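You operate a simulated robot arm through the tools that you are given. There is no shell and no other tool.

You run a simulated robot arm. Do the job below in one go: nothing can be reset, and whatever is moved stays where it is left.

JOB
Put things in order on the top of the window bench. At the end: the brown lint wad stands where the orange spool stood; the orange spool from the top of the window bench stands where the grey spool stood; the grey spool stands where the green olive spool stood; the green olive spool stands on top of the white stand; whatever was shut is shut again. Leave all else as you found it, and nothing knocked over.

The check looks at the end state, three seconds after you hand in, the way a careful person would. Anything else that was tipped, shoved, dropped, spilled or broken makes it a failure.

ROBOT AND FRAMES
A 6-joint arm with a two-finger parallel gripper, fixed in place. Base frame: the origin is at the foot of the arm, x ahead of it, y to its left, z up; the work surface is at about z = 0. Lengths are in mm, angles in degrees, forces in N, time in s.
With the tool pointing down near the work surface it reaches from about 120 to 500 mm from the base axis. Its first joint turns from -72.0 to 72.0 degrees. Payload 0.65 kg.
The tool frame sits at the grasp point between the pads (the TCP): z along the fingers, y along the line on which they close. The tips reach 25 mm beyond it. Largest opening 76 mm; finger width 18, thickness 10; the body of the gripper, 36 by 78 mm, starts 45 mm behind the TCP.
Orientation is that of the tool frame in the base frame, as a unit quaternion [w, x, y, z]. With the fingers straight down and closing along the base's y, the tool's x points along the base's -x, its y along +y and its z along -z.

CONTROLS
- The arm moves only by the tool jog_arm. Its argument "plan" is text: rows parted by semicolons, each of 7 numbers parted by spaces: the turn, a rotation vector about the base's x, y, z in degrees, then the shift along the base's x, y, z in mm, then the opening, from 0 (shut) to 1 (fully open). In form: ax ay az x y z jaw; .... A call has 1 to 20 rows; each row shifts and turns the commanded pose from where the row before left it. Each row takes 0.2 s and may step no farther than 50 mm and 8.6 degrees from the row before; otherwise, or with a gripper value out of range, the whole call is refused. A pose out of reach is approached as far as the arm can. The call stops where the force on the tool passes 40 N (or 10 N more than at its start, if that is more) or the arm is blocked; 0.2 s more then pass. The fingers move at their own pace (about 108 mm/s each) and stop on an object; they squeeze with about 32 N. The grip force told is the motor's: it shows also when the fingers shut on nothing. Time passes only in rows, and 0.2 s behind the last, so rows that do not move let the fingers close. It gives the time, the measured TCP pose, the force on the tool (base axes), the opening and the grip force at its end, in the units of the frame above (readings bear some noise), with the torque about the TCP (base axes, N m) and any sound that the robot's microphone picked up.
- Cameras (640 x 400 px; columns grow to the right, rows downward): "scene" is fixed at [40, 260.2, 408.6]; the picture's right is [-0.89, -0.46, 0.00], its down [-0.24, 0.46, -0.85] and it looks along [0.39, -0.76, -0.52] (base axes); focal length 288 px, centre (320, 200). "wrist" rides on the gripper at [58, 11, -81] in the tool frame; the picture's right is [-0.18, 0.98, 0.00], its down [-0.75, -0.14, -0.64] and it looks along [-0.63, -0.12, 0.77] (tool axes); focal length 243 px, centre (320, 200). There is no depth. A picture from a camera that has moved, and an enlarged one, comes with that camera's place and axes in the base frame and with its lens.
- snapshot(camera): a new picture of that camera. The clock stands still meanwhile.
- close_up(camera, box): a new picture of the part [left, top, right, bottom] of that camera's present view, enlarged. The clock stands still meanwhile.
- hand_in(): hands the job in; it is judged then, once.

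Nothing tells you positions but the pictures and the camera data. Unless the task says otherwise, let go and move clear before handing in.

The tools are called after "Call:" as name(argument=value, ...) on one line, values as JSON. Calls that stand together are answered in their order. jog_arm: Moves the arm, as the interface text tells. Its arguments: {"type":"object","properties":{"plan":{"type":"string"}},"required":["plan"]} The other tools are called the same way: snapshot (camera) takes a picture; close_up (camera, box) takes an enlarged picture of a part of a camera's view; hand_in () hands the job in.

At the start:

```text
t: 0.0
tcp_pos: [238.4, -11.1, 254.5]
tcp_rot: [0.001, 0.001, 1.0, 0.0]
ft_force: [0.6, 0.2, -0.6]
moment: [-0.01, 0.03, 0.0]
grip_width: 75.9
finger_force: 0.0
```

scene: 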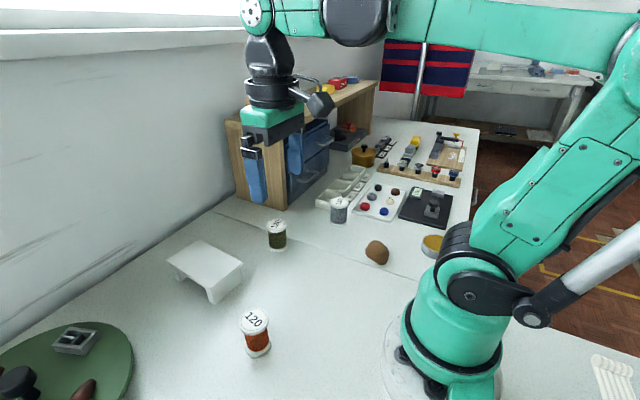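
wrist: 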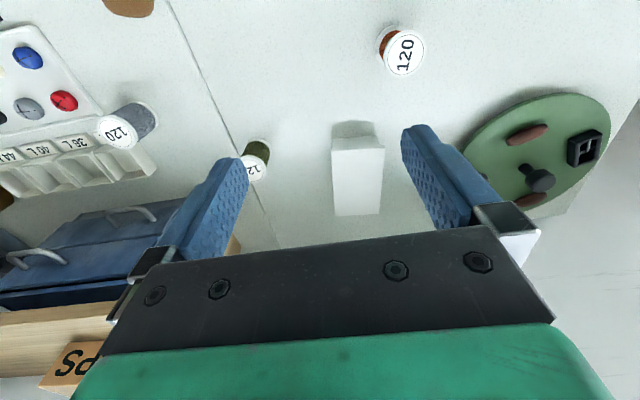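

I see a bench with an orange spool near the camera, a green olive spool, a grey spool by the white tray, a brown lint wad and a white stand. I'll look closer before moving anything.

Call:
close_up(camera="scene", box=[160, 180, 320, 280])

Call:
close_up(camera="scene", box=[310, 160, 470, 280])

Call:
close_up(camera="scene", box=[180, 280, 340, 380])

Call:
close_up(camera="scene", box=[220, 60, 480, 220])

Call:
close_up(camera="wrist", box=[0, 0, 320, 200])

Call:
close_up(camera="wrist", box=[320, 0, 640, 240])

```text
4.00 times, centred on (240, 230) of scene
camera zoom: at [40.0, 260.2, 408.6], right [-0.89, -0.46, 0.0], down [-0.24, 0.46, -0.85], along [0.39, -0.76, -0.52], focal length 1152 px, centre (640, 80)
```

zoom: 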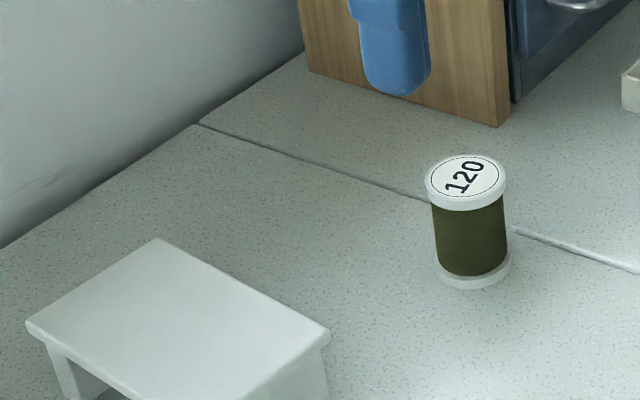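

```text
3.33 times, centred on (390, 220) of scene
camera zoom: at [40.0, 260.2, 408.6], right [-0.89, -0.46, 0.0], down [-0.24, 0.46, -0.85], along [0.39, -0.76, -0.52], focal length 960 px, centre (87, 133)
```

zoom: 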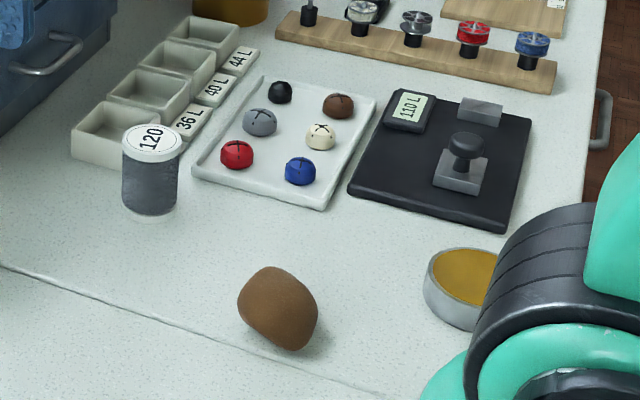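

```text
4.00 times, centred on (260, 330) of scene
camera zoom: at [40.0, 260.2, 408.6], right [-0.89, -0.46, 0.0], down [-0.24, 0.46, -0.85], along [0.39, -0.76, -0.52], focal length 1152 px, centre (560, -320)
```

zoom: 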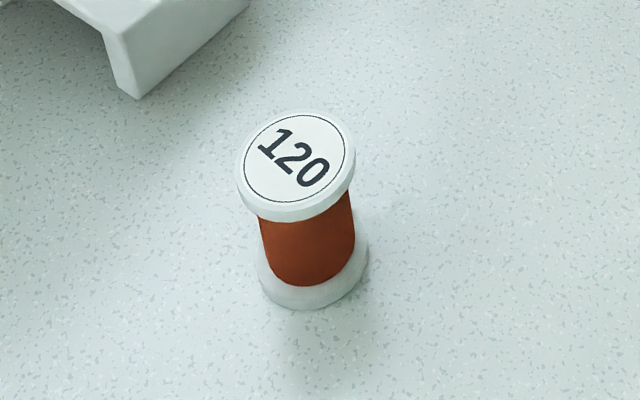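

```text
2.46 times, centred on (350, 140) of scene
camera zoom: at [40.0, 260.2, 408.6], right [-0.89, -0.46, 0.0], down [-0.24, 0.46, -0.85], along [0.39, -0.76, -0.52], focal length 709 px, centre (246, 348)
```

zoom: 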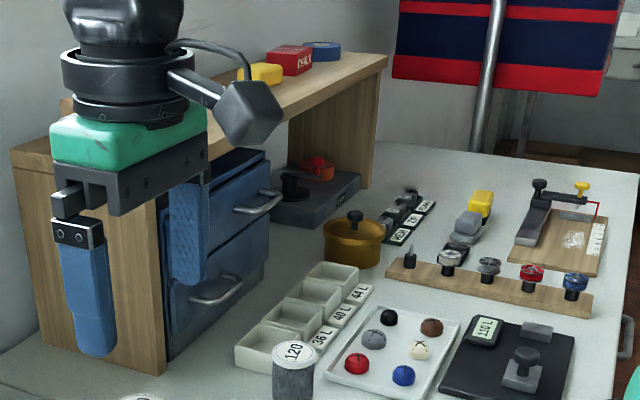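

```text
2.00 times, centred on (160, 100) of wrist
camera zoom: at [180.1, 1.2, 333.7], right [0.18, 0.98, 0.0], down [0.75, -0.14, 0.64], along [0.63, -0.12, -0.76], focal length 485 px, centre (640, 400)
```

zoom: 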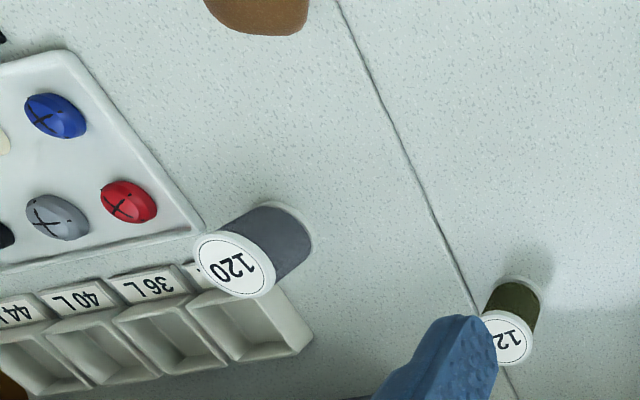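

```text
1.67 times, centred on (480, 120) of wrist
camera zoom: at [180.1, 1.2, 333.7], right [0.18, 0.98, 0.0], down [0.75, -0.14, 0.64], along [0.63, -0.12, -0.76], focal length 404 px, centre (53, 333)
```

zoom: 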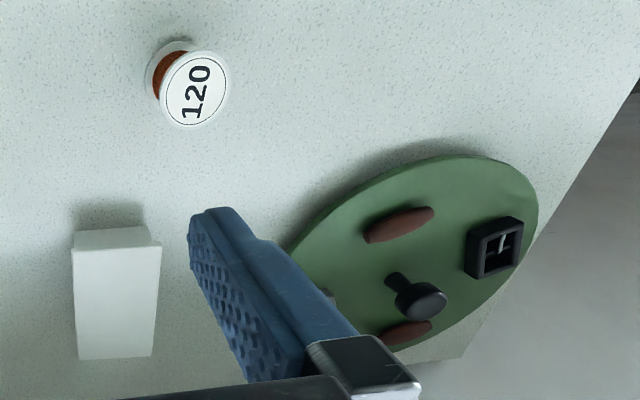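

The spools look about 40 mm wide and 58 mm tall: olive near (336,-121), grey near (259,-266), orange near (234,78). The lint wad is near (138,-183) and the stand near (398,15). I'll zoom in on the stand and fly above the olive spool at a safe height to refine these numbers.

Call:
close_up(camera="scene", box=[150, 220, 270, 310])

Call:
close_up(camera="wrist", box=[300, 110, 420, 230])

Call:
jog_arm(plan="0 0 0 20 -22 -10 1; 0 0 0 20 -22 -10 1; 0 0 0 20 -22 -10 1; 0 0 0 20 -22 -10 1; 0 0 0 18 -22 -10 1; 0 0 0 0 0 -30 1; 0 0 0 0 0 0 1; 0 0 0 0 0 0 1")

Call:
snapshot(camera="wrist")

Call:
snapshot(camera="scene")

```text
4.44 times, centred on (210, 265) of scene
camera zoom: at [40.0, 260.2, 408.6], right [-0.89, -0.46, 0.0], down [-0.24, 0.46, -0.85], along [0.39, -0.76, -0.52], focal length 1280 px, centre (809, -89)
```

zoom: 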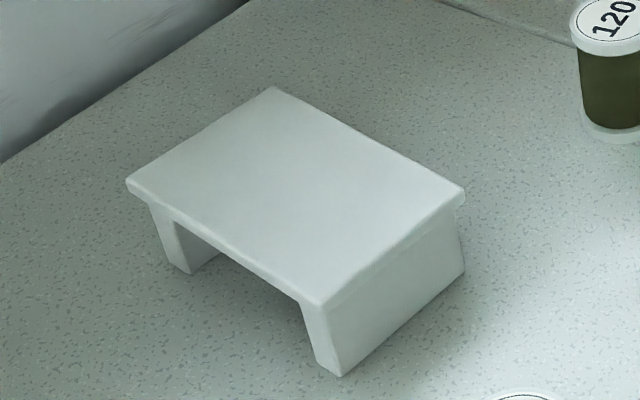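

```text
3.33 times, centred on (360, 170) of wrist
camera zoom: at [180.1, 1.2, 333.7], right [0.18, 0.98, 0.0], down [0.75, -0.14, 0.64], along [0.63, -0.12, -0.76], focal length 809 px, centre (187, 300)
```

zoom: 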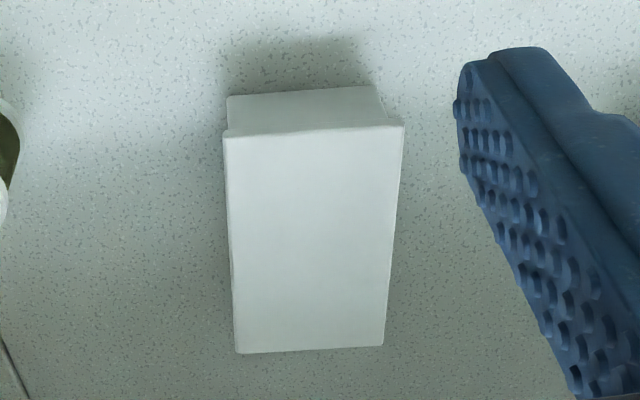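

```text
t: 1.8
tcp_pos: [335.5, -119.7, 172.9]
tcp_rot: [0.001, 0.0, 1.0, 0.0]
ft_force: [0.0, -0.1, -0.3]
moment: [0.03, 0.02, -0.01]
grip_width: 75.8
finger_force: 0.1
```

```text
taken
camera wrist: at [277.9, -108.1, 254.0], right [0.18, 0.98, 0.0], down [0.75, -0.14, 0.64], along [0.63, -0.12, -0.76], focal length 243 px, centre (320, 200)
```

wrist: 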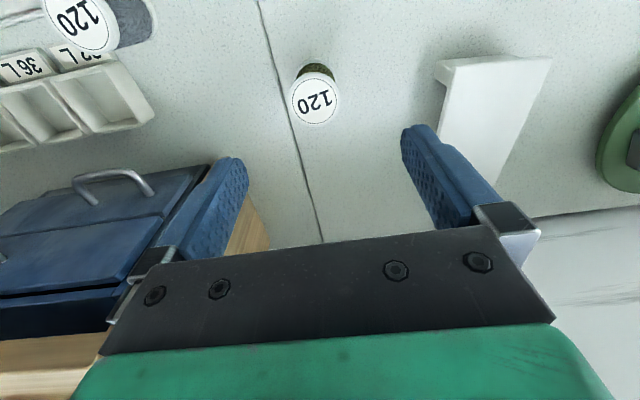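

```text
taken
```

scene: 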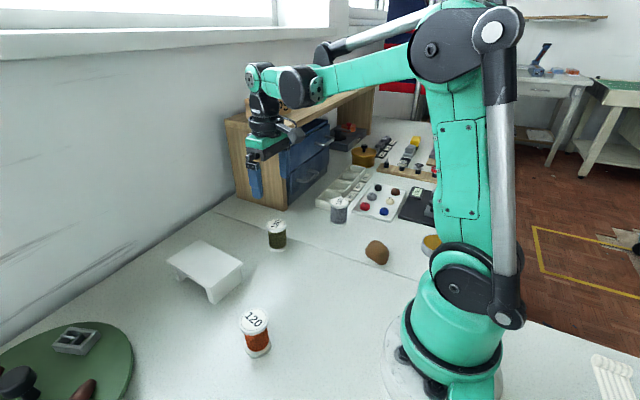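

The olive spool now lies nearly under the gripper. I'll zoom in on the wrist and scene views to refine its centre and to measure the stand.

Call:
close_up(camera="wrist", box=[270, 40, 370, 140])

Call:
close_up(camera="scene", box=[230, 200, 330, 270])

Call:
close_up(camera="wrist", box=[0, 0, 200, 150])

```text
4.00 times, centred on (320, 90) of wrist
camera zoom: at [277.9, -108.1, 254.0], right [0.18, 0.98, 0.0], down [0.75, -0.14, 0.64], along [0.63, -0.12, -0.76], focal length 970 px, centre (320, 640)
```

zoom: 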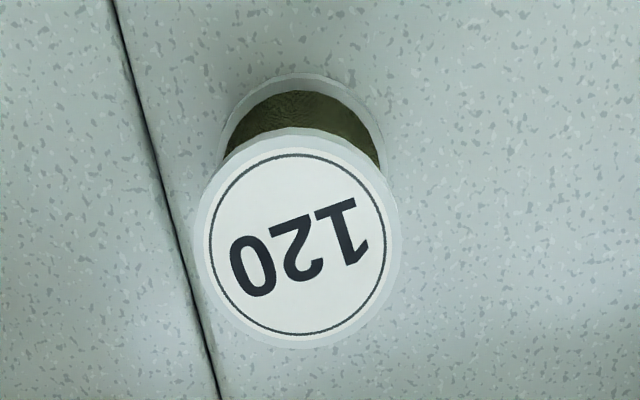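

```text
5.71 times, centred on (280, 235) of scene
camera zoom: at [40.0, 260.2, 408.6], right [-0.89, -0.46, 0.0], down [-0.24, 0.46, -0.85], along [0.39, -0.76, -0.52], focal length 1645 px, centre (549, 0)
```

zoom: 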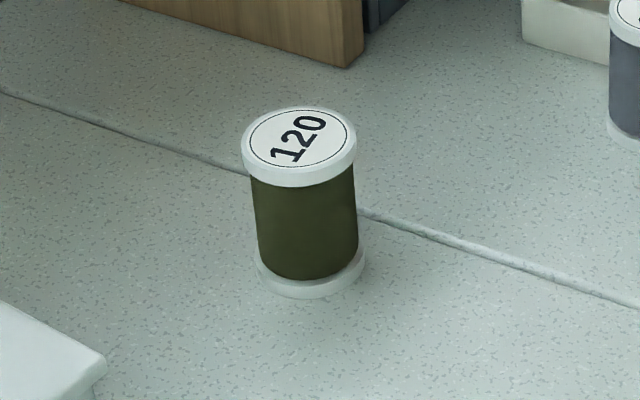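

```text
2.67 times, centred on (100, 75) of wrist
camera zoom: at [277.9, -108.1, 254.0], right [0.18, 0.98, 0.0], down [0.75, -0.14, 0.64], along [0.63, -0.12, -0.76], focal length 647 px, centre (907, 533)
```

zoom: 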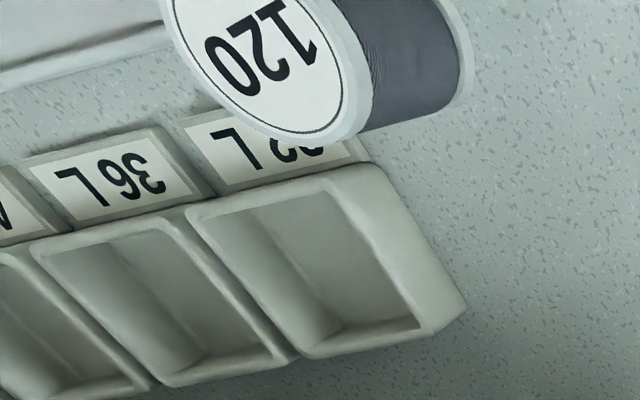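

The two views agree on the olive spool: centre about (338.5,-124.5), height 57–58, diameter 41. The stand top is centred near (403,13) at z≈42. I'll descend partway over the olive spool and check the alignment.

Call:
jog_arm(plan="0 0 0 3 -4.8 -30 1; 0 0 0 0 0 -35 1; 0 0 0 0 0 -18 1; 0 0 0 0 0 0 1")

Call:
snapshot(camera="wrist")

Call:
close_up(camera="scene", box=[230, 160, 330, 260])

```text
t: 2.8
tcp_pos: [339.4, -125.3, 91.6]
tcp_rot: [0.001, 0.0, 1.0, 0.0]
ft_force: [-0.6, -0.1, -0.2]
moment: [-0.01, 0.02, 0.0]
grip_width: 76.0
finger_force: 0.1
```

```text
taken
camera wrist: at [280.5, -113.7, 170.6], right [0.18, 0.98, 0.0], down [0.75, -0.14, 0.64], along [0.63, -0.12, -0.76], focal length 243 px, centre (320, 200)
```

wrist: 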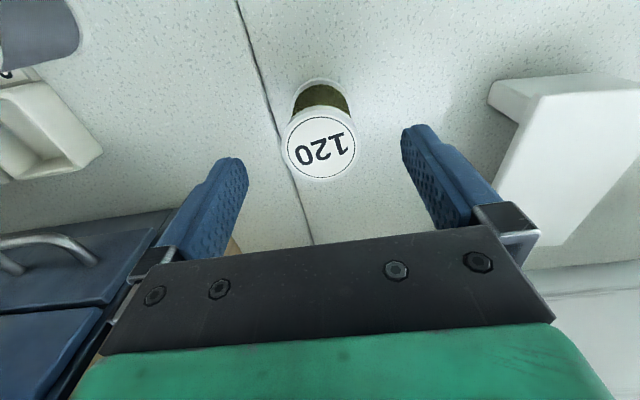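

```text
4.00 times, centred on (280, 210) of scene
camera zoom: at [40.0, 260.2, 408.6], right [-0.89, -0.46, 0.0], down [-0.24, 0.46, -0.85], along [0.39, -0.76, -0.52], focal length 1152 px, centre (480, 160)
```

zoom: 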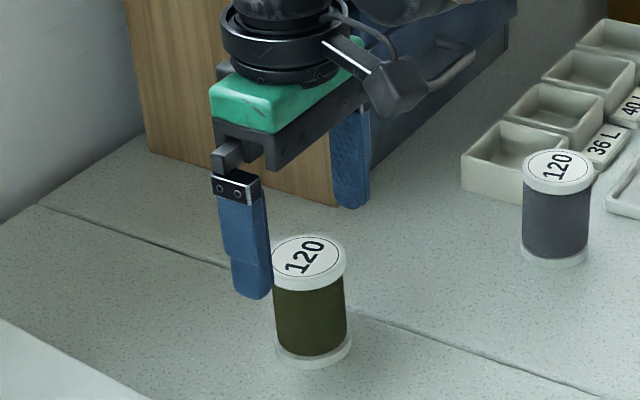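

The spool's top disc sits exactly where the point under the TCP should project. I'll descend to z≈30 and close the fingers.

Call:
jog_arm(plan="0 0 0 0 0 -25 1; 0 0 0 0 0 -20 1; 0 0 0 0 0 -10 1; 0 0 0 0 0 -5 1; 0 0 0 0 0 0 1; 0 0 0 0 0 0 0; 0 0 0 0 0 0 0; 0 0 0 0 0 0 0")

Call:
snapshot(camera="wrist")

Call:
close_up(camera="scene", box=[230, 160, 330, 260])

```text
t: 4.6
tcp_pos: [339.5, -125.4, 30.9]
tcp_rot: [0.001, 0.0, 1.0, 0.0]
ft_force: [-0.2, 0.3, -0.8]
moment: [0.0, -0.01, -0.03]
grip_width: 40.2
finger_force: 32.2
```

```text
taken
camera wrist: at [281.0, -114.4, 111.3], right [0.18, 0.98, 0.0], down [0.75, -0.14, 0.64], along [0.63, -0.12, -0.76], focal length 243 px, centre (320, 200)
```

wrist: 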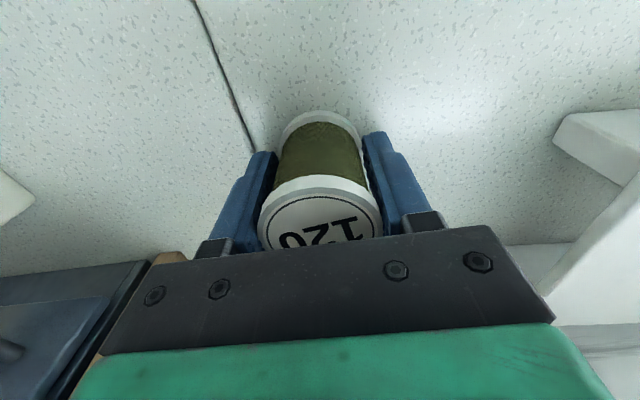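

```text
4.00 times, centred on (280, 210) of scene
camera zoom: at [40.0, 260.2, 408.6], right [-0.89, -0.46, 0.0], down [-0.24, 0.46, -0.85], along [0.39, -0.76, -0.52], focal length 1152 px, centre (480, 160)
```

zoom: 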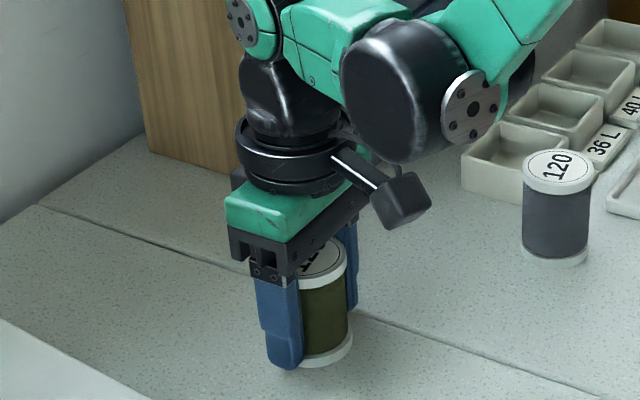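

The spool is gripped at 40.2 mm. I'll lift it, carry it above the stand centre and look again.

Call:
jog_arm(plan="0 0 0 0 0 15 0; 0 0 0 0 0 40 0; 0 0 0 0 0 45 0; 0 0 0 8 18 0 0; 0 0 0 14 30 0 0; 0 0 0 14 30 0 0; 0 0 0 14 30 0 0; 0 0 0 10 22 0 0; 0 0 0 4 8.5 0 0; 0 0 0 0 0 0 0; 0 0 0 0 0 0 0")

Call:
snapshot(camera="wrist")

Call:
close_up(camera="scene", box=[140, 160, 300, 320])

```text
t: 7.0
tcp_pos: [401.9, 13.2, 129.1]
tcp_rot: [0.001, 0.0, 1.0, 0.0]
ft_force: [0.6, 0.7, -0.4]
moment: [0.05, 0.02, 0.02]
grip_width: 40.4
finger_force: 32.5
```

```text
taken
camera wrist: at [344.1, 24.0, 210.5], right [0.18, 0.98, 0.0], down [0.75, -0.14, 0.64], along [0.63, -0.12, -0.76], focal length 243 px, centre (320, 200)
```

wrist: 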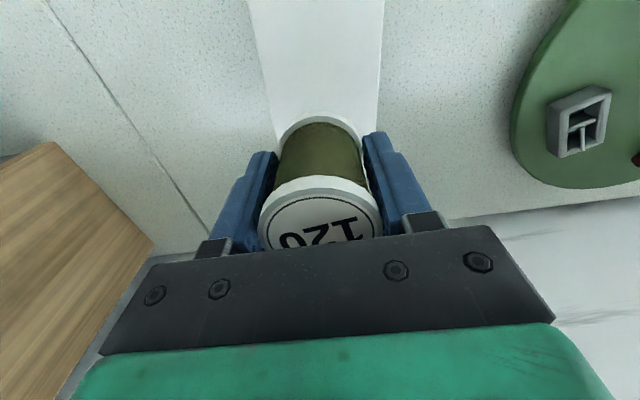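

```text
2.50 times, centred on (220, 240) of scene
camera zoom: at [40.0, 260.2, 408.6], right [-0.89, -0.46, 0.0], down [-0.24, 0.46, -0.85], along [0.39, -0.76, -0.52], focal length 720 px, centre (570, 100)
```

zoom: 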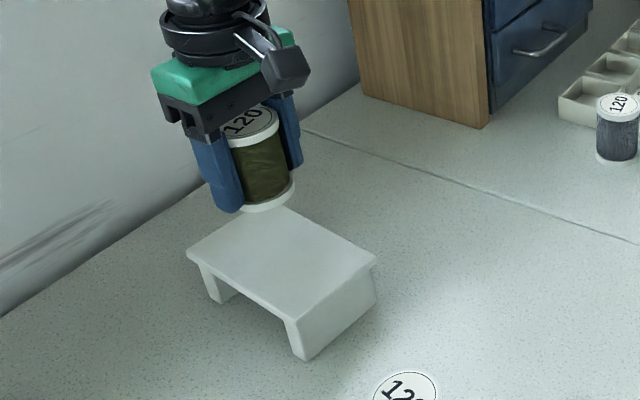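

The spool hangs centred over the stand. I'll lower it gently toward the top and look from the side.

Call:
jog_arm(plan="0 0 0 1 1 -20 0; 0 0 0 0 0 -20 0; 0 0 0 0 0 -10 0; 0 0 0 0 0 0 0")

Call:
close_up(camera="scene", box=[160, 200, 280, 300])

```text
t: 8.0
tcp_pos: [402.4, 13.8, 79.1]
tcp_rot: [0.001, 0.0, 1.0, 0.0]
ft_force: [0.1, 1.7, -0.6]
moment: [0.03, -0.02, -0.04]
grip_width: 40.3
finger_force: 31.6
```

```text
4.00 times, centred on (220, 250) of scene
camera zoom: at [40.0, 260.2, 408.6], right [-0.89, -0.46, 0.0], down [-0.24, 0.46, -0.85], along [0.39, -0.76, -0.52], focal length 1152 px, centre (720, 0)
```

zoom: 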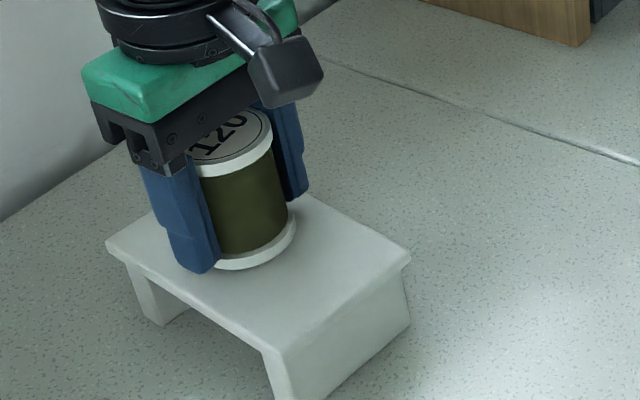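

The spool's base is a few millimetres above the stand top. I'll lower it in small steps and watch the force.

Call:
jog_arm(plan="0 0 0 0 0 -1.5 0; 0 0 0 0 0 -1.5 0; 0 0 0 0 0 -1 0; 0 0 0 0 0 0 0")

```text
t: 8.7
tcp_pos: [403.8, 14.8, 78.3]
tcp_rot: [0.001, 0.0, 1.0, 0.0]
ft_force: [-0.5, 0.0, 10.7]
moment: [0.03, 0.06, 0.01]
grip_width: 40.3
finger_force: 32.2
stopped in row 3: the force on the tool passed its limit at 41 N (the readings are from after the stop); the commanded pose is now the measured one
```

The spool has touched down on the stand, with its top at about z≈47. I'll ease off slightly, open the fingers and look.

Call:
jog_arm(plan="0 0 0 0 0 0.5 0; 0 0 0 0 0 0 0; 0 0 0 0 0 0 0.7; 0 0 0 0 0 0 1; 0 0 0 0 0 0 1; 0 0 0 0 0 0 1")

Call:
close_up(camera="scene", box=[160, 200, 280, 300])

Call:
snapshot(camera="wrist")

```text
t: 10.1
tcp_pos: [403.8, 14.2, 78.7]
tcp_rot: [0.001, 0.0, 1.0, 0.0]
ft_force: [0.5, 0.1, -0.5]
moment: [0.01, -0.01, 0.02]
grip_width: 75.8
finger_force: 0.0
```

```text
4.00 times, centred on (220, 250) of scene
camera zoom: at [40.0, 260.2, 408.6], right [-0.89, -0.46, 0.0], down [-0.24, 0.46, -0.85], along [0.39, -0.76, -0.52], focal length 1152 px, centre (720, 0)
```

zoom: 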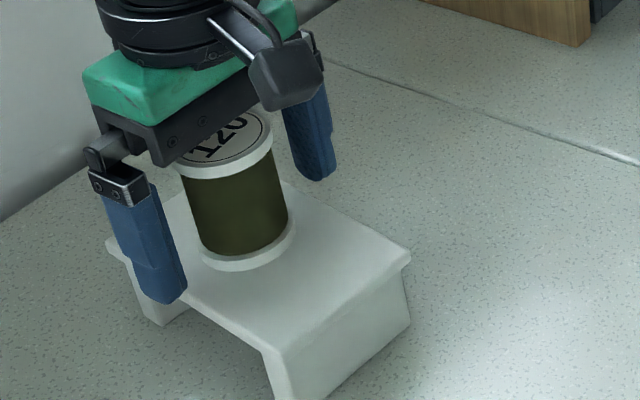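

```text
taken
camera wrist: at [346.4, 25.8, 158.8], right [0.18, 0.98, 0.0], down [0.75, -0.14, 0.64], along [0.63, -0.12, -0.76], focal length 243 px, centre (320, 200)
```

wrist: 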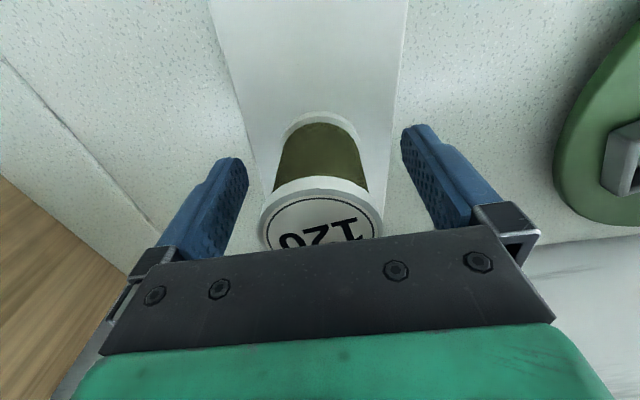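

The olive spool stands on the stand. I'll lift straight up, then fly above the grey spool while turning the tool -90° so that the fingers close along x, clear of the tray and button card.

Call:
jog_arm(plan="0 0 0 0 0 15 1; 0 0 0 0 0 35 1; 0 0 0 0 0 45 1; 0 0 -8.18 -13.3 -25.4 0 1; 0 0 -8.18 -13.3 -25.4 0 1; 0 0 -8.18 -13.3 -25.4 0 1; 0 0 -8.18 -13.3 -25.4 0 1; 0 0 -8.18 -13.3 -25.4 0 1; 0 0 -8.18 -13.3 -25.4 0 1; 0 0 -8.18 -13.3 -25.4 0 1; 0 0 -8.18 -13.3 -25.4 0 1; 0 0 -8.18 -13.3 -25.4 0 1; 0 0 -8.18 -13.3 -25.4 0 1; 0 0 -8.18 -13.3 -25.4 0 1; 0 0 0 0 0 0 1; 0 0 0 0 0 0 1")

Call:
snapshot(camera="wrist")

Call:
snapshot(camera="scene")

```text
t: 13.5
tcp_pos: [259.0, -267.1, 172.9]
tcp_rot: [0.001, 0.707, 0.707, 0.0]
ft_force: [0.8, -1.0, 0.8]
moment: [0.0, 0.01, 0.01]
grip_width: 75.9
finger_force: 0.0
```

```text
taken
camera wrist: at [269.6, -207.2, 253.0], right [0.98, -0.18, 0.0], down [-0.14, -0.75, 0.64], along [-0.12, -0.63, -0.76], focal length 243 px, centre (320, 200)
```

wrist: 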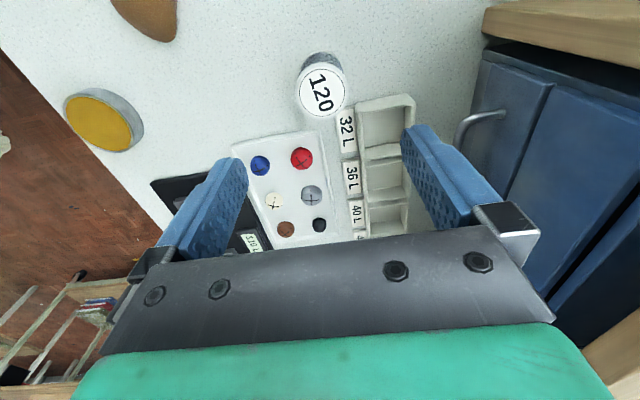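

```text
taken
```

scene: 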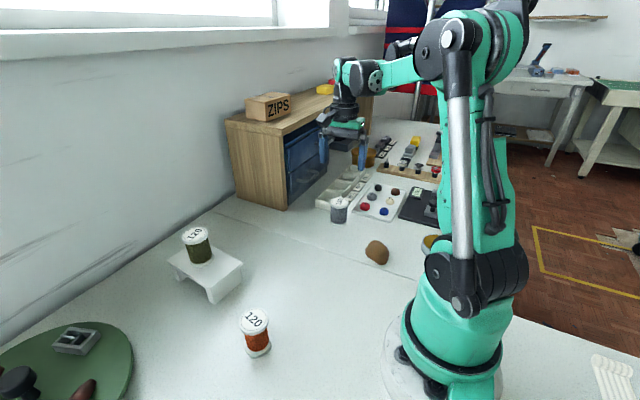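

Call:
close_up(camera="wrist", box=[260, 30, 420, 130])

Call:
close_up(camera="scene", box=[290, 160, 390, 240])

Call:
close_up(camera="scene", box=[150, 210, 270, 310])

```text
4.00 times, centred on (340, 80) of wrist
camera zoom: at [269.6, -207.2, 253.0], right [0.98, -0.18, 0.0], down [-0.14, -0.75, 0.64], along [-0.12, -0.63, -0.76], focal length 970 px, centre (240, 680)
```

zoom: 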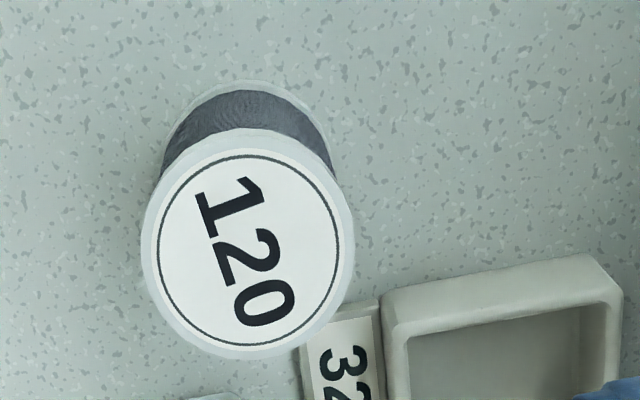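

```text
5.00 times, centred on (340, 200) of scene
camera zoom: at [40.0, 260.2, 408.6], right [-0.89, -0.46, 0.0], down [-0.24, 0.46, -0.85], along [0.39, -0.76, -0.52], focal length 1439 px, centre (220, 200)
```

zoom: 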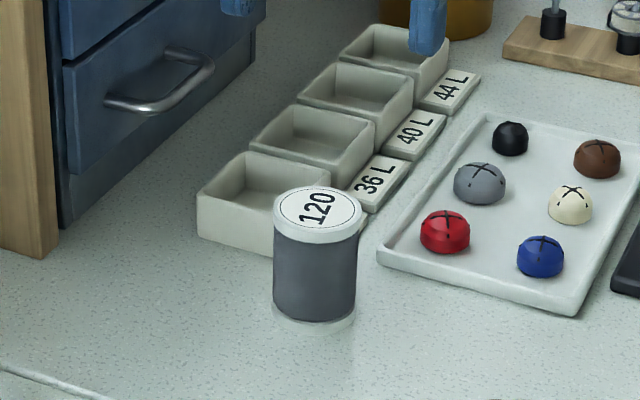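

```text
4.00 times, centred on (210, 260) of scene
camera zoom: at [40.0, 260.2, 408.6], right [-0.89, -0.46, 0.0], down [-0.24, 0.46, -0.85], along [0.39, -0.76, -0.52], focal length 1152 px, centre (760, -40)
```

zoom: 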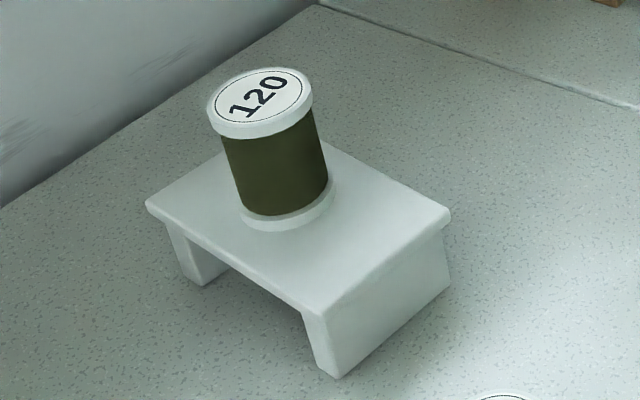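

The olive spool stands well. Both views put the grey spool near (260,-265), and the tray's front face at y≈-298, so there's room for the fingers. I'll descend to z≈90 and check alignment.

Call:
jog_arm(plan="0 0 0 1.5 1 -30 1; 0 0 0 0 0 -35 1; 0 0 0 0 0 -18 1; 0 0 0 0 0 0 1; 0 0 0 0 0 0 1")

Call:
snapshot(camera="wrist")

Call:
close_up(camera="wrist", box=[240, 80, 400, 200])

Call:
close_up(camera="scene", box=[290, 150, 390, 240])

```text
t: 14.7
tcp_pos: [259.7, -263.8, 89.0]
tcp_rot: [0.0, 0.707, 0.708, 0.0]
ft_force: [0.2, 0.2, -0.6]
moment: [-0.01, -0.02, 0.01]
grip_width: 75.9
finger_force: 0.1
```

```text
taken
camera wrist: at [271.1, -204.9, 170.2], right [0.98, -0.18, 0.0], down [-0.14, -0.75, 0.64], along [-0.12, -0.63, -0.76], focal length 243 px, centre (320, 200)
```

wrist: 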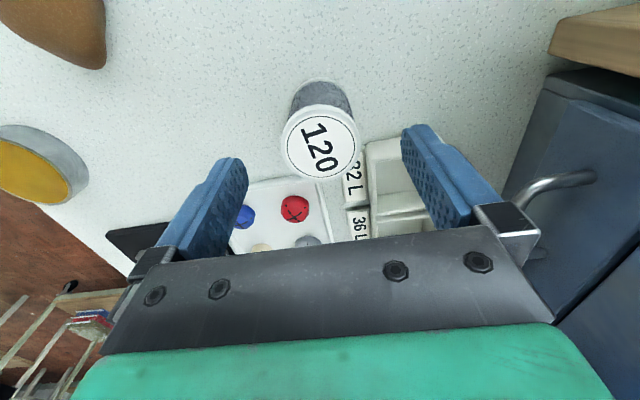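

```text
3.33 times, centred on (320, 140) of wrist
camera zoom: at [271.1, -204.9, 170.2], right [0.98, -0.18, 0.0], down [-0.14, -0.75, 0.64], along [-0.12, -0.63, -0.76], focal length 809 px, centre (320, 400)
```

zoom: 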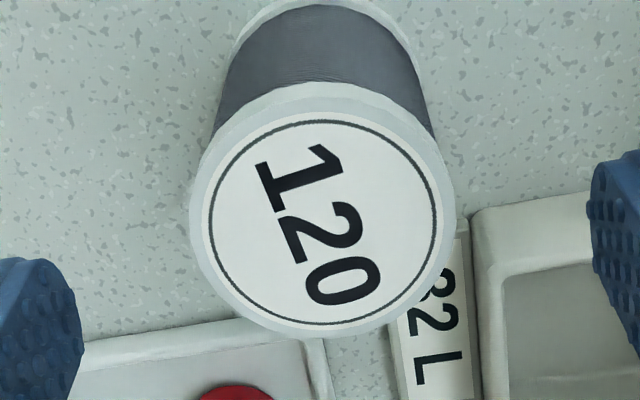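

```text
4.44 times, centred on (340, 195) of scene
camera zoom: at [40.0, 260.2, 408.6], right [-0.89, -0.46, 0.0], down [-0.24, 0.46, -0.85], along [0.39, -0.76, -0.52], focal length 1280 px, centre (231, 222)
```

zoom: 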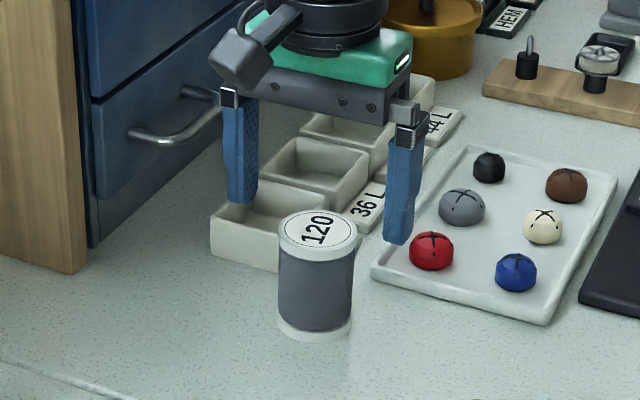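

The grey spool is centred between the fingers, and both fingers are clear of the tray and card. I'll descend and grip it.

Call:
jog_arm(plan="0 0 0 0.5 0 -25 1; 0 0 0 0 0 -20 1; 0 0 0 0 0 -10 1; 0 0 0 0 0 -4 1; 0 0 0 0 0 0 1; 0 0 0 0 0 0 1")

Call:
snapshot(camera="wrist")

Call:
close_up(camera="scene", box=[290, 150, 390, 240])

```text
t: 16.1
tcp_pos: [258.8, -263.4, 31.0]
tcp_rot: [0.0, 0.707, 0.707, -0.001]
ft_force: [-0.1, 0.0, -0.4]
moment: [0.02, -0.02, 0.01]
grip_width: 76.0
finger_force: 0.1
```

```text
taken
camera wrist: at [271.1, -204.2, 111.0], right [0.98, -0.18, 0.0], down [-0.14, -0.75, 0.64], along [-0.12, -0.63, -0.76], focal length 243 px, centre (320, 200)
```

wrist: 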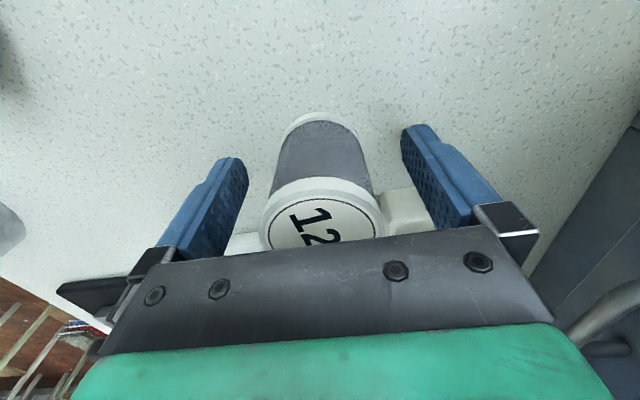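

```text
4.44 times, centred on (340, 195) of scene
camera zoom: at [40.0, 260.2, 408.6], right [-0.89, -0.46, 0.0], down [-0.24, 0.46, -0.85], along [0.39, -0.76, -0.52], focal length 1280 px, centre (231, 222)
```

zoom: 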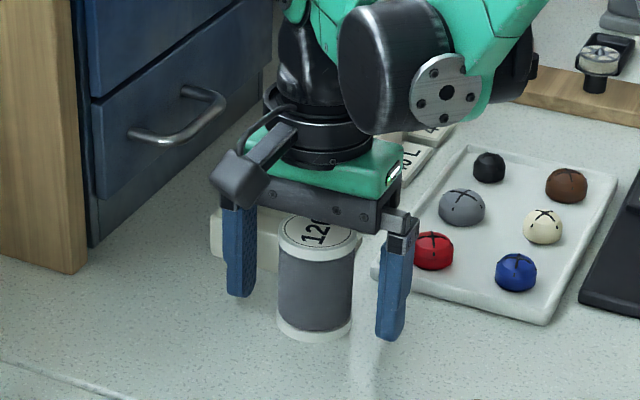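

The alignment matches the olive grasp. I'll close, lift, and carry the grey spool to above the old olive spot.

Call:
jog_arm(plan="0 0 0 0 0 0 0; 0 0 0 0 0 0 0; 0 0 0 0 0 0 0; 0 0 0 0 0 12 0; 0 0 0 0 0 30 0; 0 0 0 0 0 30 0; 0 0 0 5.7 10 0 0; 0 0 0 15 26.5 0 0; 0 0 0 19 33 0 0; 0 0 0 19 33 0 0; 0 0 0 14 25 0 0; 0 0 0 6 11.3 0 0; 0 0 0 0 0 0 0; 0 0 0 0 0 0 0")

Call:
snapshot(camera="wrist")

Call:
snapshot(camera="scene")

```text
t: 19.1
tcp_pos: [340.2, -125.6, 103.1]
tcp_rot: [0.001, 0.707, 0.707, -0.001]
ft_force: [-0.2, -0.1, -0.9]
moment: [-0.05, 0.0, -0.01]
grip_width: 39.7
finger_force: 31.5
```

```text
taken
camera wrist: at [351.4, -65.3, 184.0], right [0.98, -0.18, 0.0], down [-0.14, -0.75, 0.64], along [-0.12, -0.63, -0.76], focal length 243 px, centre (320, 200)
```

wrist: 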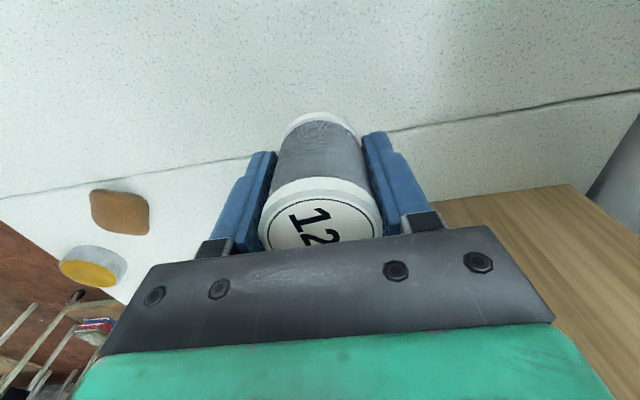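

```text
taken
```

scene: 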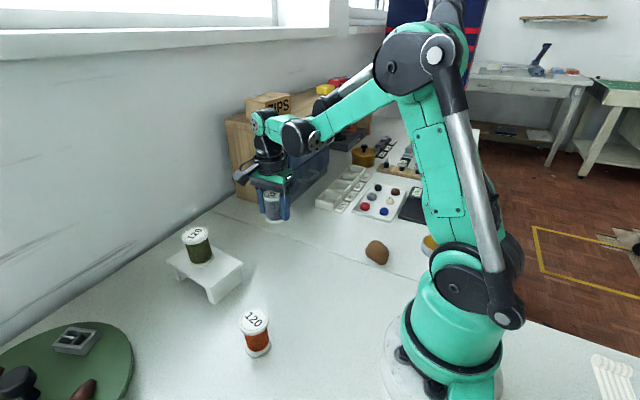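

The grey spool is above the old olive spot. I'll fine-tune and lower it until just above the bench.

Call:
jog_arm(plan="0 0 0 -0.4 -0.5 -25 0; 0 0 0 0 0 -25 0; 0 0 0 0 0 -15 0; 0 0 0 0 0 -4 0; 0 0 0 0 0 0 0; 0 0 0 0 0 0 0")

Call:
close_up(camera="scene", box=[230, 180, 330, 270])

Call:
close_up(camera="wrist", box=[220, 80, 420, 240])

```text
t: 20.5
tcp_pos: [339.9, -125.0, 34.5]
tcp_rot: [0.0, 0.707, 0.707, 0.0]
ft_force: [0.4, 0.9, -0.2]
moment: [0.01, -0.02, 0.03]
grip_width: 39.9
finger_force: 32.5
```

```text
4.44 times, centred on (280, 225) of scene
camera zoom: at [40.0, 260.2, 408.6], right [-0.89, -0.46, 0.0], down [-0.24, 0.46, -0.85], along [0.39, -0.76, -0.52], focal length 1280 px, centre (498, 89)
```

zoom: 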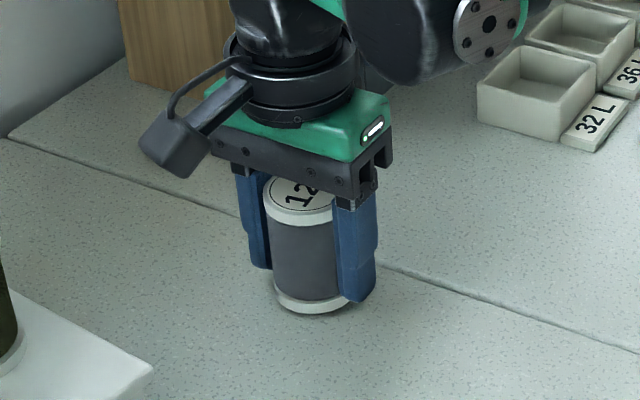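

```text
2.50 times, centred on (320, 160) of wrist
camera zoom: at [350.2, -66.3, 114.7], right [0.98, -0.18, 0.0], down [-0.14, -0.75, 0.64], along [-0.12, -0.63, -0.76], focal length 606 px, centre (320, 300)
```

zoom: 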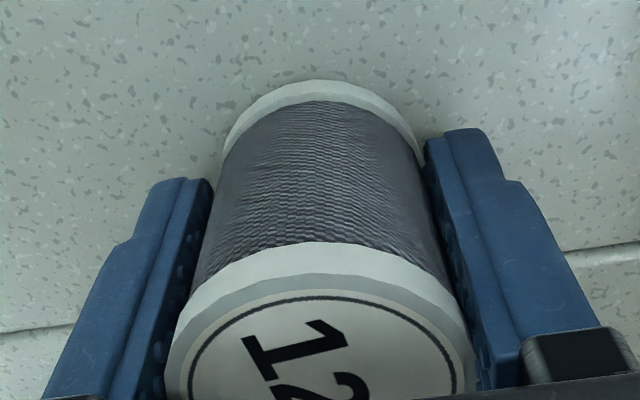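

The grey spool's base matches the olive spool's original footprint in the scene view. I'll set it down.

Call:
jog_arm(plan="0 0 0 0 0 -1.2 0; 0 0 0 0 0 -0.8 0; 0 0 0 0 0 -0.6 0; 0 0 0 0 0 0 0")

```text
t: 21.5
tcp_pos: [339.6, -126.7, 33.2]
tcp_rot: [0.0, 0.707, 0.707, 0.0]
ft_force: [0.4, 0.6, -1.2]
moment: [-0.02, -0.02, -0.01]
grip_width: 39.9
finger_force: 31.3
```

Call:
jog_arm(plan="0 0 0 0 0 -0.6 0; 0 0 0 0 0 0 0")

```text
t: 22.1
tcp_pos: [338.2, -126.6, 31.8]
tcp_rot: [0.001, 0.707, 0.707, -0.001]
ft_force: [-0.8, 0.2, -0.5]
moment: [-0.02, -0.02, -0.01]
grip_width: 39.8
finger_force: 31.6
```

Call:
jog_arm(plan="0 0 0 0 0 -0.5 0; 0 0 0 0 0 0 0")

```text
t: 22.7
tcp_pos: [337.6, -125.6, 30.8]
tcp_rot: [0.002, 0.708, 0.707, -0.001]
ft_force: [1.1, 1.7, 11.6]
moment: [0.02, -0.04, 0.02]
grip_width: 39.8
finger_force: 32.2
```

The force shows 11.6 N of contact with the bench. I'll open the fingers and check.

Call:
jog_arm(plan="0 0 0 0 0 0 0.7; 0 0 0 0 0 0 1; 0 0 0 0 0 0 1; 0 0 0 0 0 0 1")

Call:
close_up(camera="scene", box=[230, 180, 330, 270])

Call:
snapshot(camera="wrist")

```text
t: 23.7
tcp_pos: [338.5, -126.5, 29.6]
tcp_rot: [0.001, 0.708, 0.707, -0.001]
ft_force: [-0.4, 0.8, 0.7]
moment: [0.01, -0.01, 0.02]
grip_width: 76.1
finger_force: 0.1
```

```text
4.44 times, centred on (280, 225) of scene
camera zoom: at [40.0, 260.2, 408.6], right [-0.89, -0.46, 0.0], down [-0.24, 0.46, -0.85], along [0.39, -0.76, -0.52], focal length 1280 px, centre (498, 89)
```

zoom: 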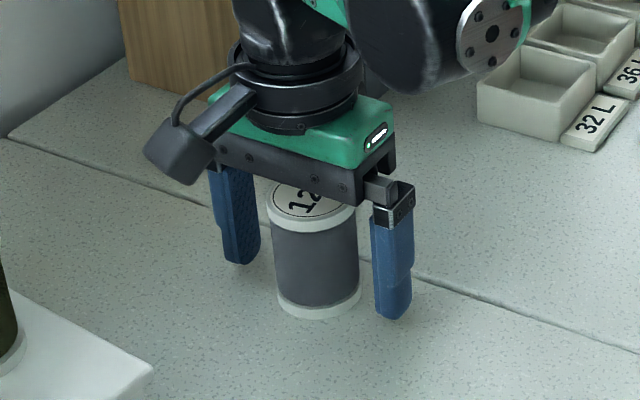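

```text
taken
camera wrist: at [349.2, -67.0, 111.0], right [0.98, -0.18, 0.0], down [-0.14, -0.75, 0.64], along [-0.12, -0.63, -0.76], focal length 243 px, centre (320, 200)
```

wrist: 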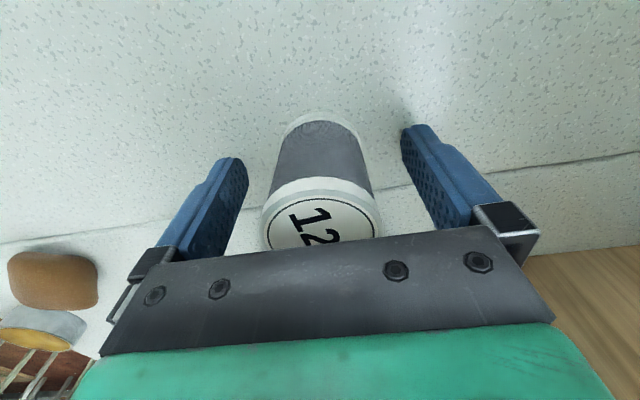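

The grey spool stands upright on the olive spool's old spot. I'll lift straight up and fly to above the orange spool, turning the tool back +90°.

Call:
jog_arm(plan="0 0 0 0 0 15 1; 0 0 0 0 0 45 1; 0 0 0 0 0 45 1; 0 0 0 0 0 35 1; 0 0 8.18 -9.2 18.4 0 1; 0 0 8.18 -9.2 18.4 0 1; 0 0 8.18 -9.2 18.4 0 1; 0 0 8.18 -9.2 18.4 0 1; 0 0 8.18 -9.2 18.4 0 1; 0 0 8.18 -9.2 18.4 0 1; 0 0 8.18 -9.2 18.4 0 1; 0 0 8.18 -9.2 18.4 0 1; 0 0 8.18 -9.2 18.4 0 1; 0 0 8.18 -9.2 18.4 0 1; 0 0 8.18 -9.2 18.4 0 1; 0 0 0 0 0 0 1; 0 0 0 0 0 0 1")

Call:
snapshot(camera="wrist")

Call:
snapshot(camera="scene")

Call:
close_up(camera="scene", box=[230, 200, 330, 270])

```text
t: 27.3
tcp_pos: [234.7, 75.3, 169.6]
tcp_rot: [0.001, 0.0, 1.0, -0.001]
ft_force: [0.8, 0.2, -0.9]
moment: [-0.02, 0.0, 0.0]
grip_width: 76.2
finger_force: 0.1
```

```text
taken
camera wrist: at [177.6, 86.7, 250.1], right [0.18, 0.98, 0.0], down [0.75, -0.14, 0.64], along [0.63, -0.12, -0.76], focal length 243 px, centre (320, 200)
```

wrist: 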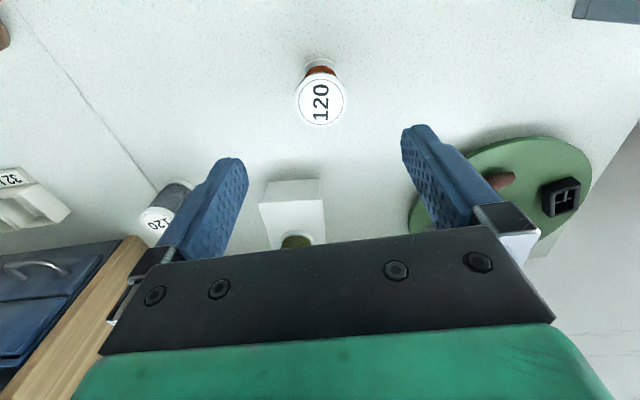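

```text
taken
```

scene: 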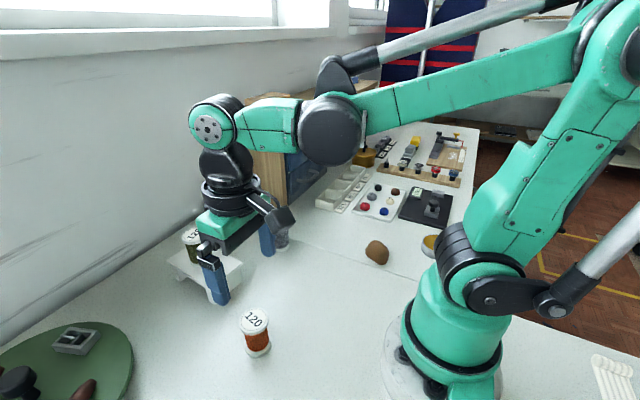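

```text
5.71 times, centred on (280, 235) of scene
camera zoom: at [40.0, 260.2, 408.6], right [-0.89, -0.46, 0.0], down [-0.24, 0.46, -0.85], along [0.39, -0.76, -0.52], focal length 1645 px, centre (549, 0)
```

zoom: 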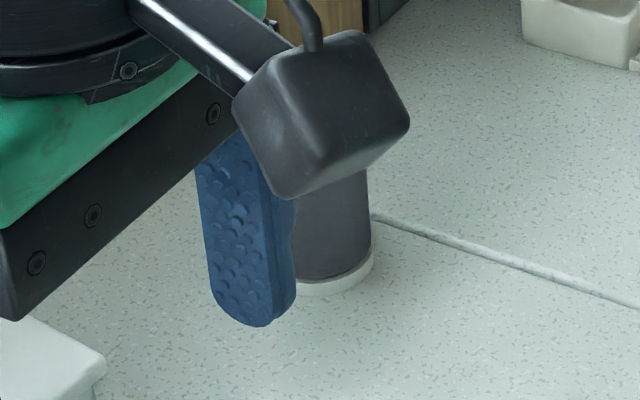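

I'm above the orange spool, which I take to be at about (238,76). I'll shift slightly, descend to z≈90 and check.

Call:
jog_arm(plan="0 0 0 2.4 0.6 -30 1; 0 0 0 0 0 -35 1; 0 0 0 0 0 -14 1; 0 0 0 0 0 0 1; 0 0 0 0 0 0 1")

Call:
close_up(camera="wrist", box=[240, 80, 400, 200])

Call:
snapshot(camera="scene")

```text
t: 28.5
tcp_pos: [240.1, 76.9, 91.1]
tcp_rot: [0.001, -0.001, 1.0, 0.001]
ft_force: [0.0, -0.4, 0.3]
moment: [0.01, 0.0, 0.0]
grip_width: 76.1
finger_force: 0.1
```

```text
3.33 times, centred on (320, 140) of wrist
camera zoom: at [181.1, 88.1, 172.3], right [0.18, 0.98, 0.0], down [0.75, -0.14, 0.64], along [0.63, -0.12, -0.76], focal length 809 px, centre (320, 400)
```

zoom: 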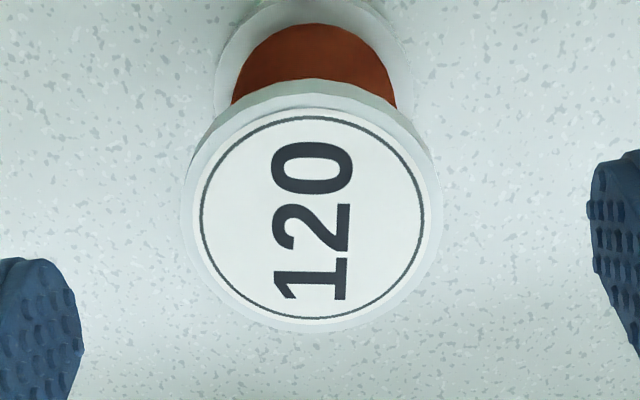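

```text
taken
```

scene: 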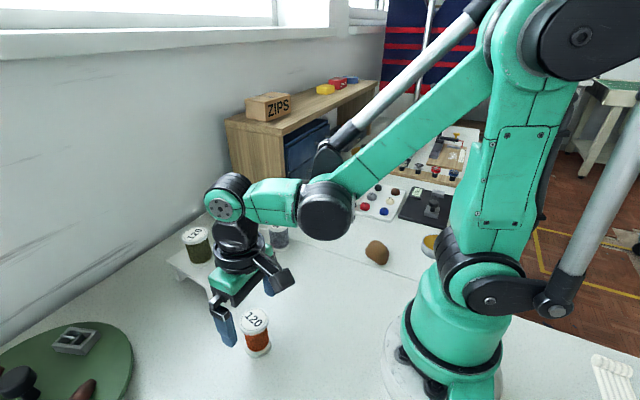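

The orange spool is well centred. I'll make a 0.8 mm correction, descend and grip it.

Call:
jog_arm(plan="0 0 0 0 -0.8 -25 1; 0 0 0 0 0 -20 1; 0 0 0 0 0 -11 1; 0 0 0 0 0 -4 1; 0 0 0 0 0 0 1; 0 0 0 0 0 0 0; 0 0 0 0 0 0 0; 0 0 0 0 0 0 0")

Call:
snapshot(camera="wrist")

Call:
close_up(camera="scene", box=[200, 270, 320, 370])

```text
t: 30.3
tcp_pos: [238.3, 76.1, 30.3]
tcp_rot: [0.001, 0.0, 1.0, 0.001]
ft_force: [-0.1, 0.4, 0.9]
moment: [-0.02, 0.02, 0.0]
grip_width: 39.0
finger_force: 32.1
```

```text
taken
camera wrist: at [181.0, 87.8, 111.2], right [0.18, 0.98, 0.0], down [0.75, -0.14, 0.64], along [0.63, -0.12, -0.76], focal length 243 px, centre (320, 200)
```

wrist: 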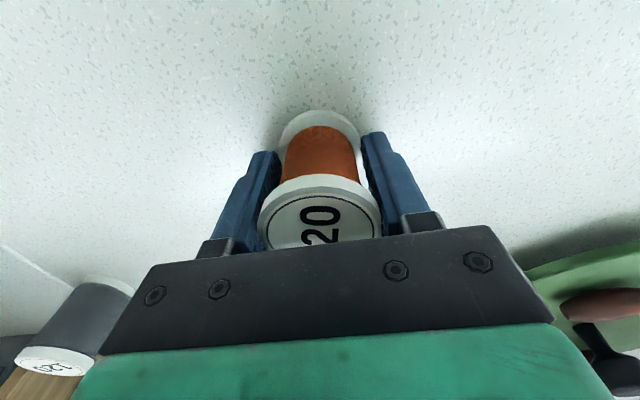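

```text
4.00 times, centred on (260, 320) of scene
camera zoom: at [40.0, 260.2, 408.6], right [-0.89, -0.46, 0.0], down [-0.24, 0.46, -0.85], along [0.39, -0.76, -0.52], focal length 1152 px, centre (560, -280)
```

zoom: 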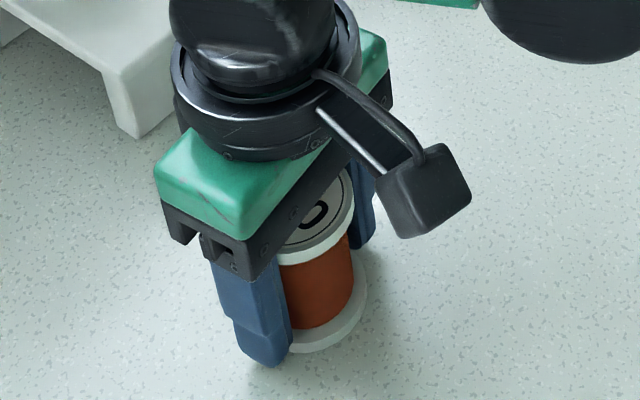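

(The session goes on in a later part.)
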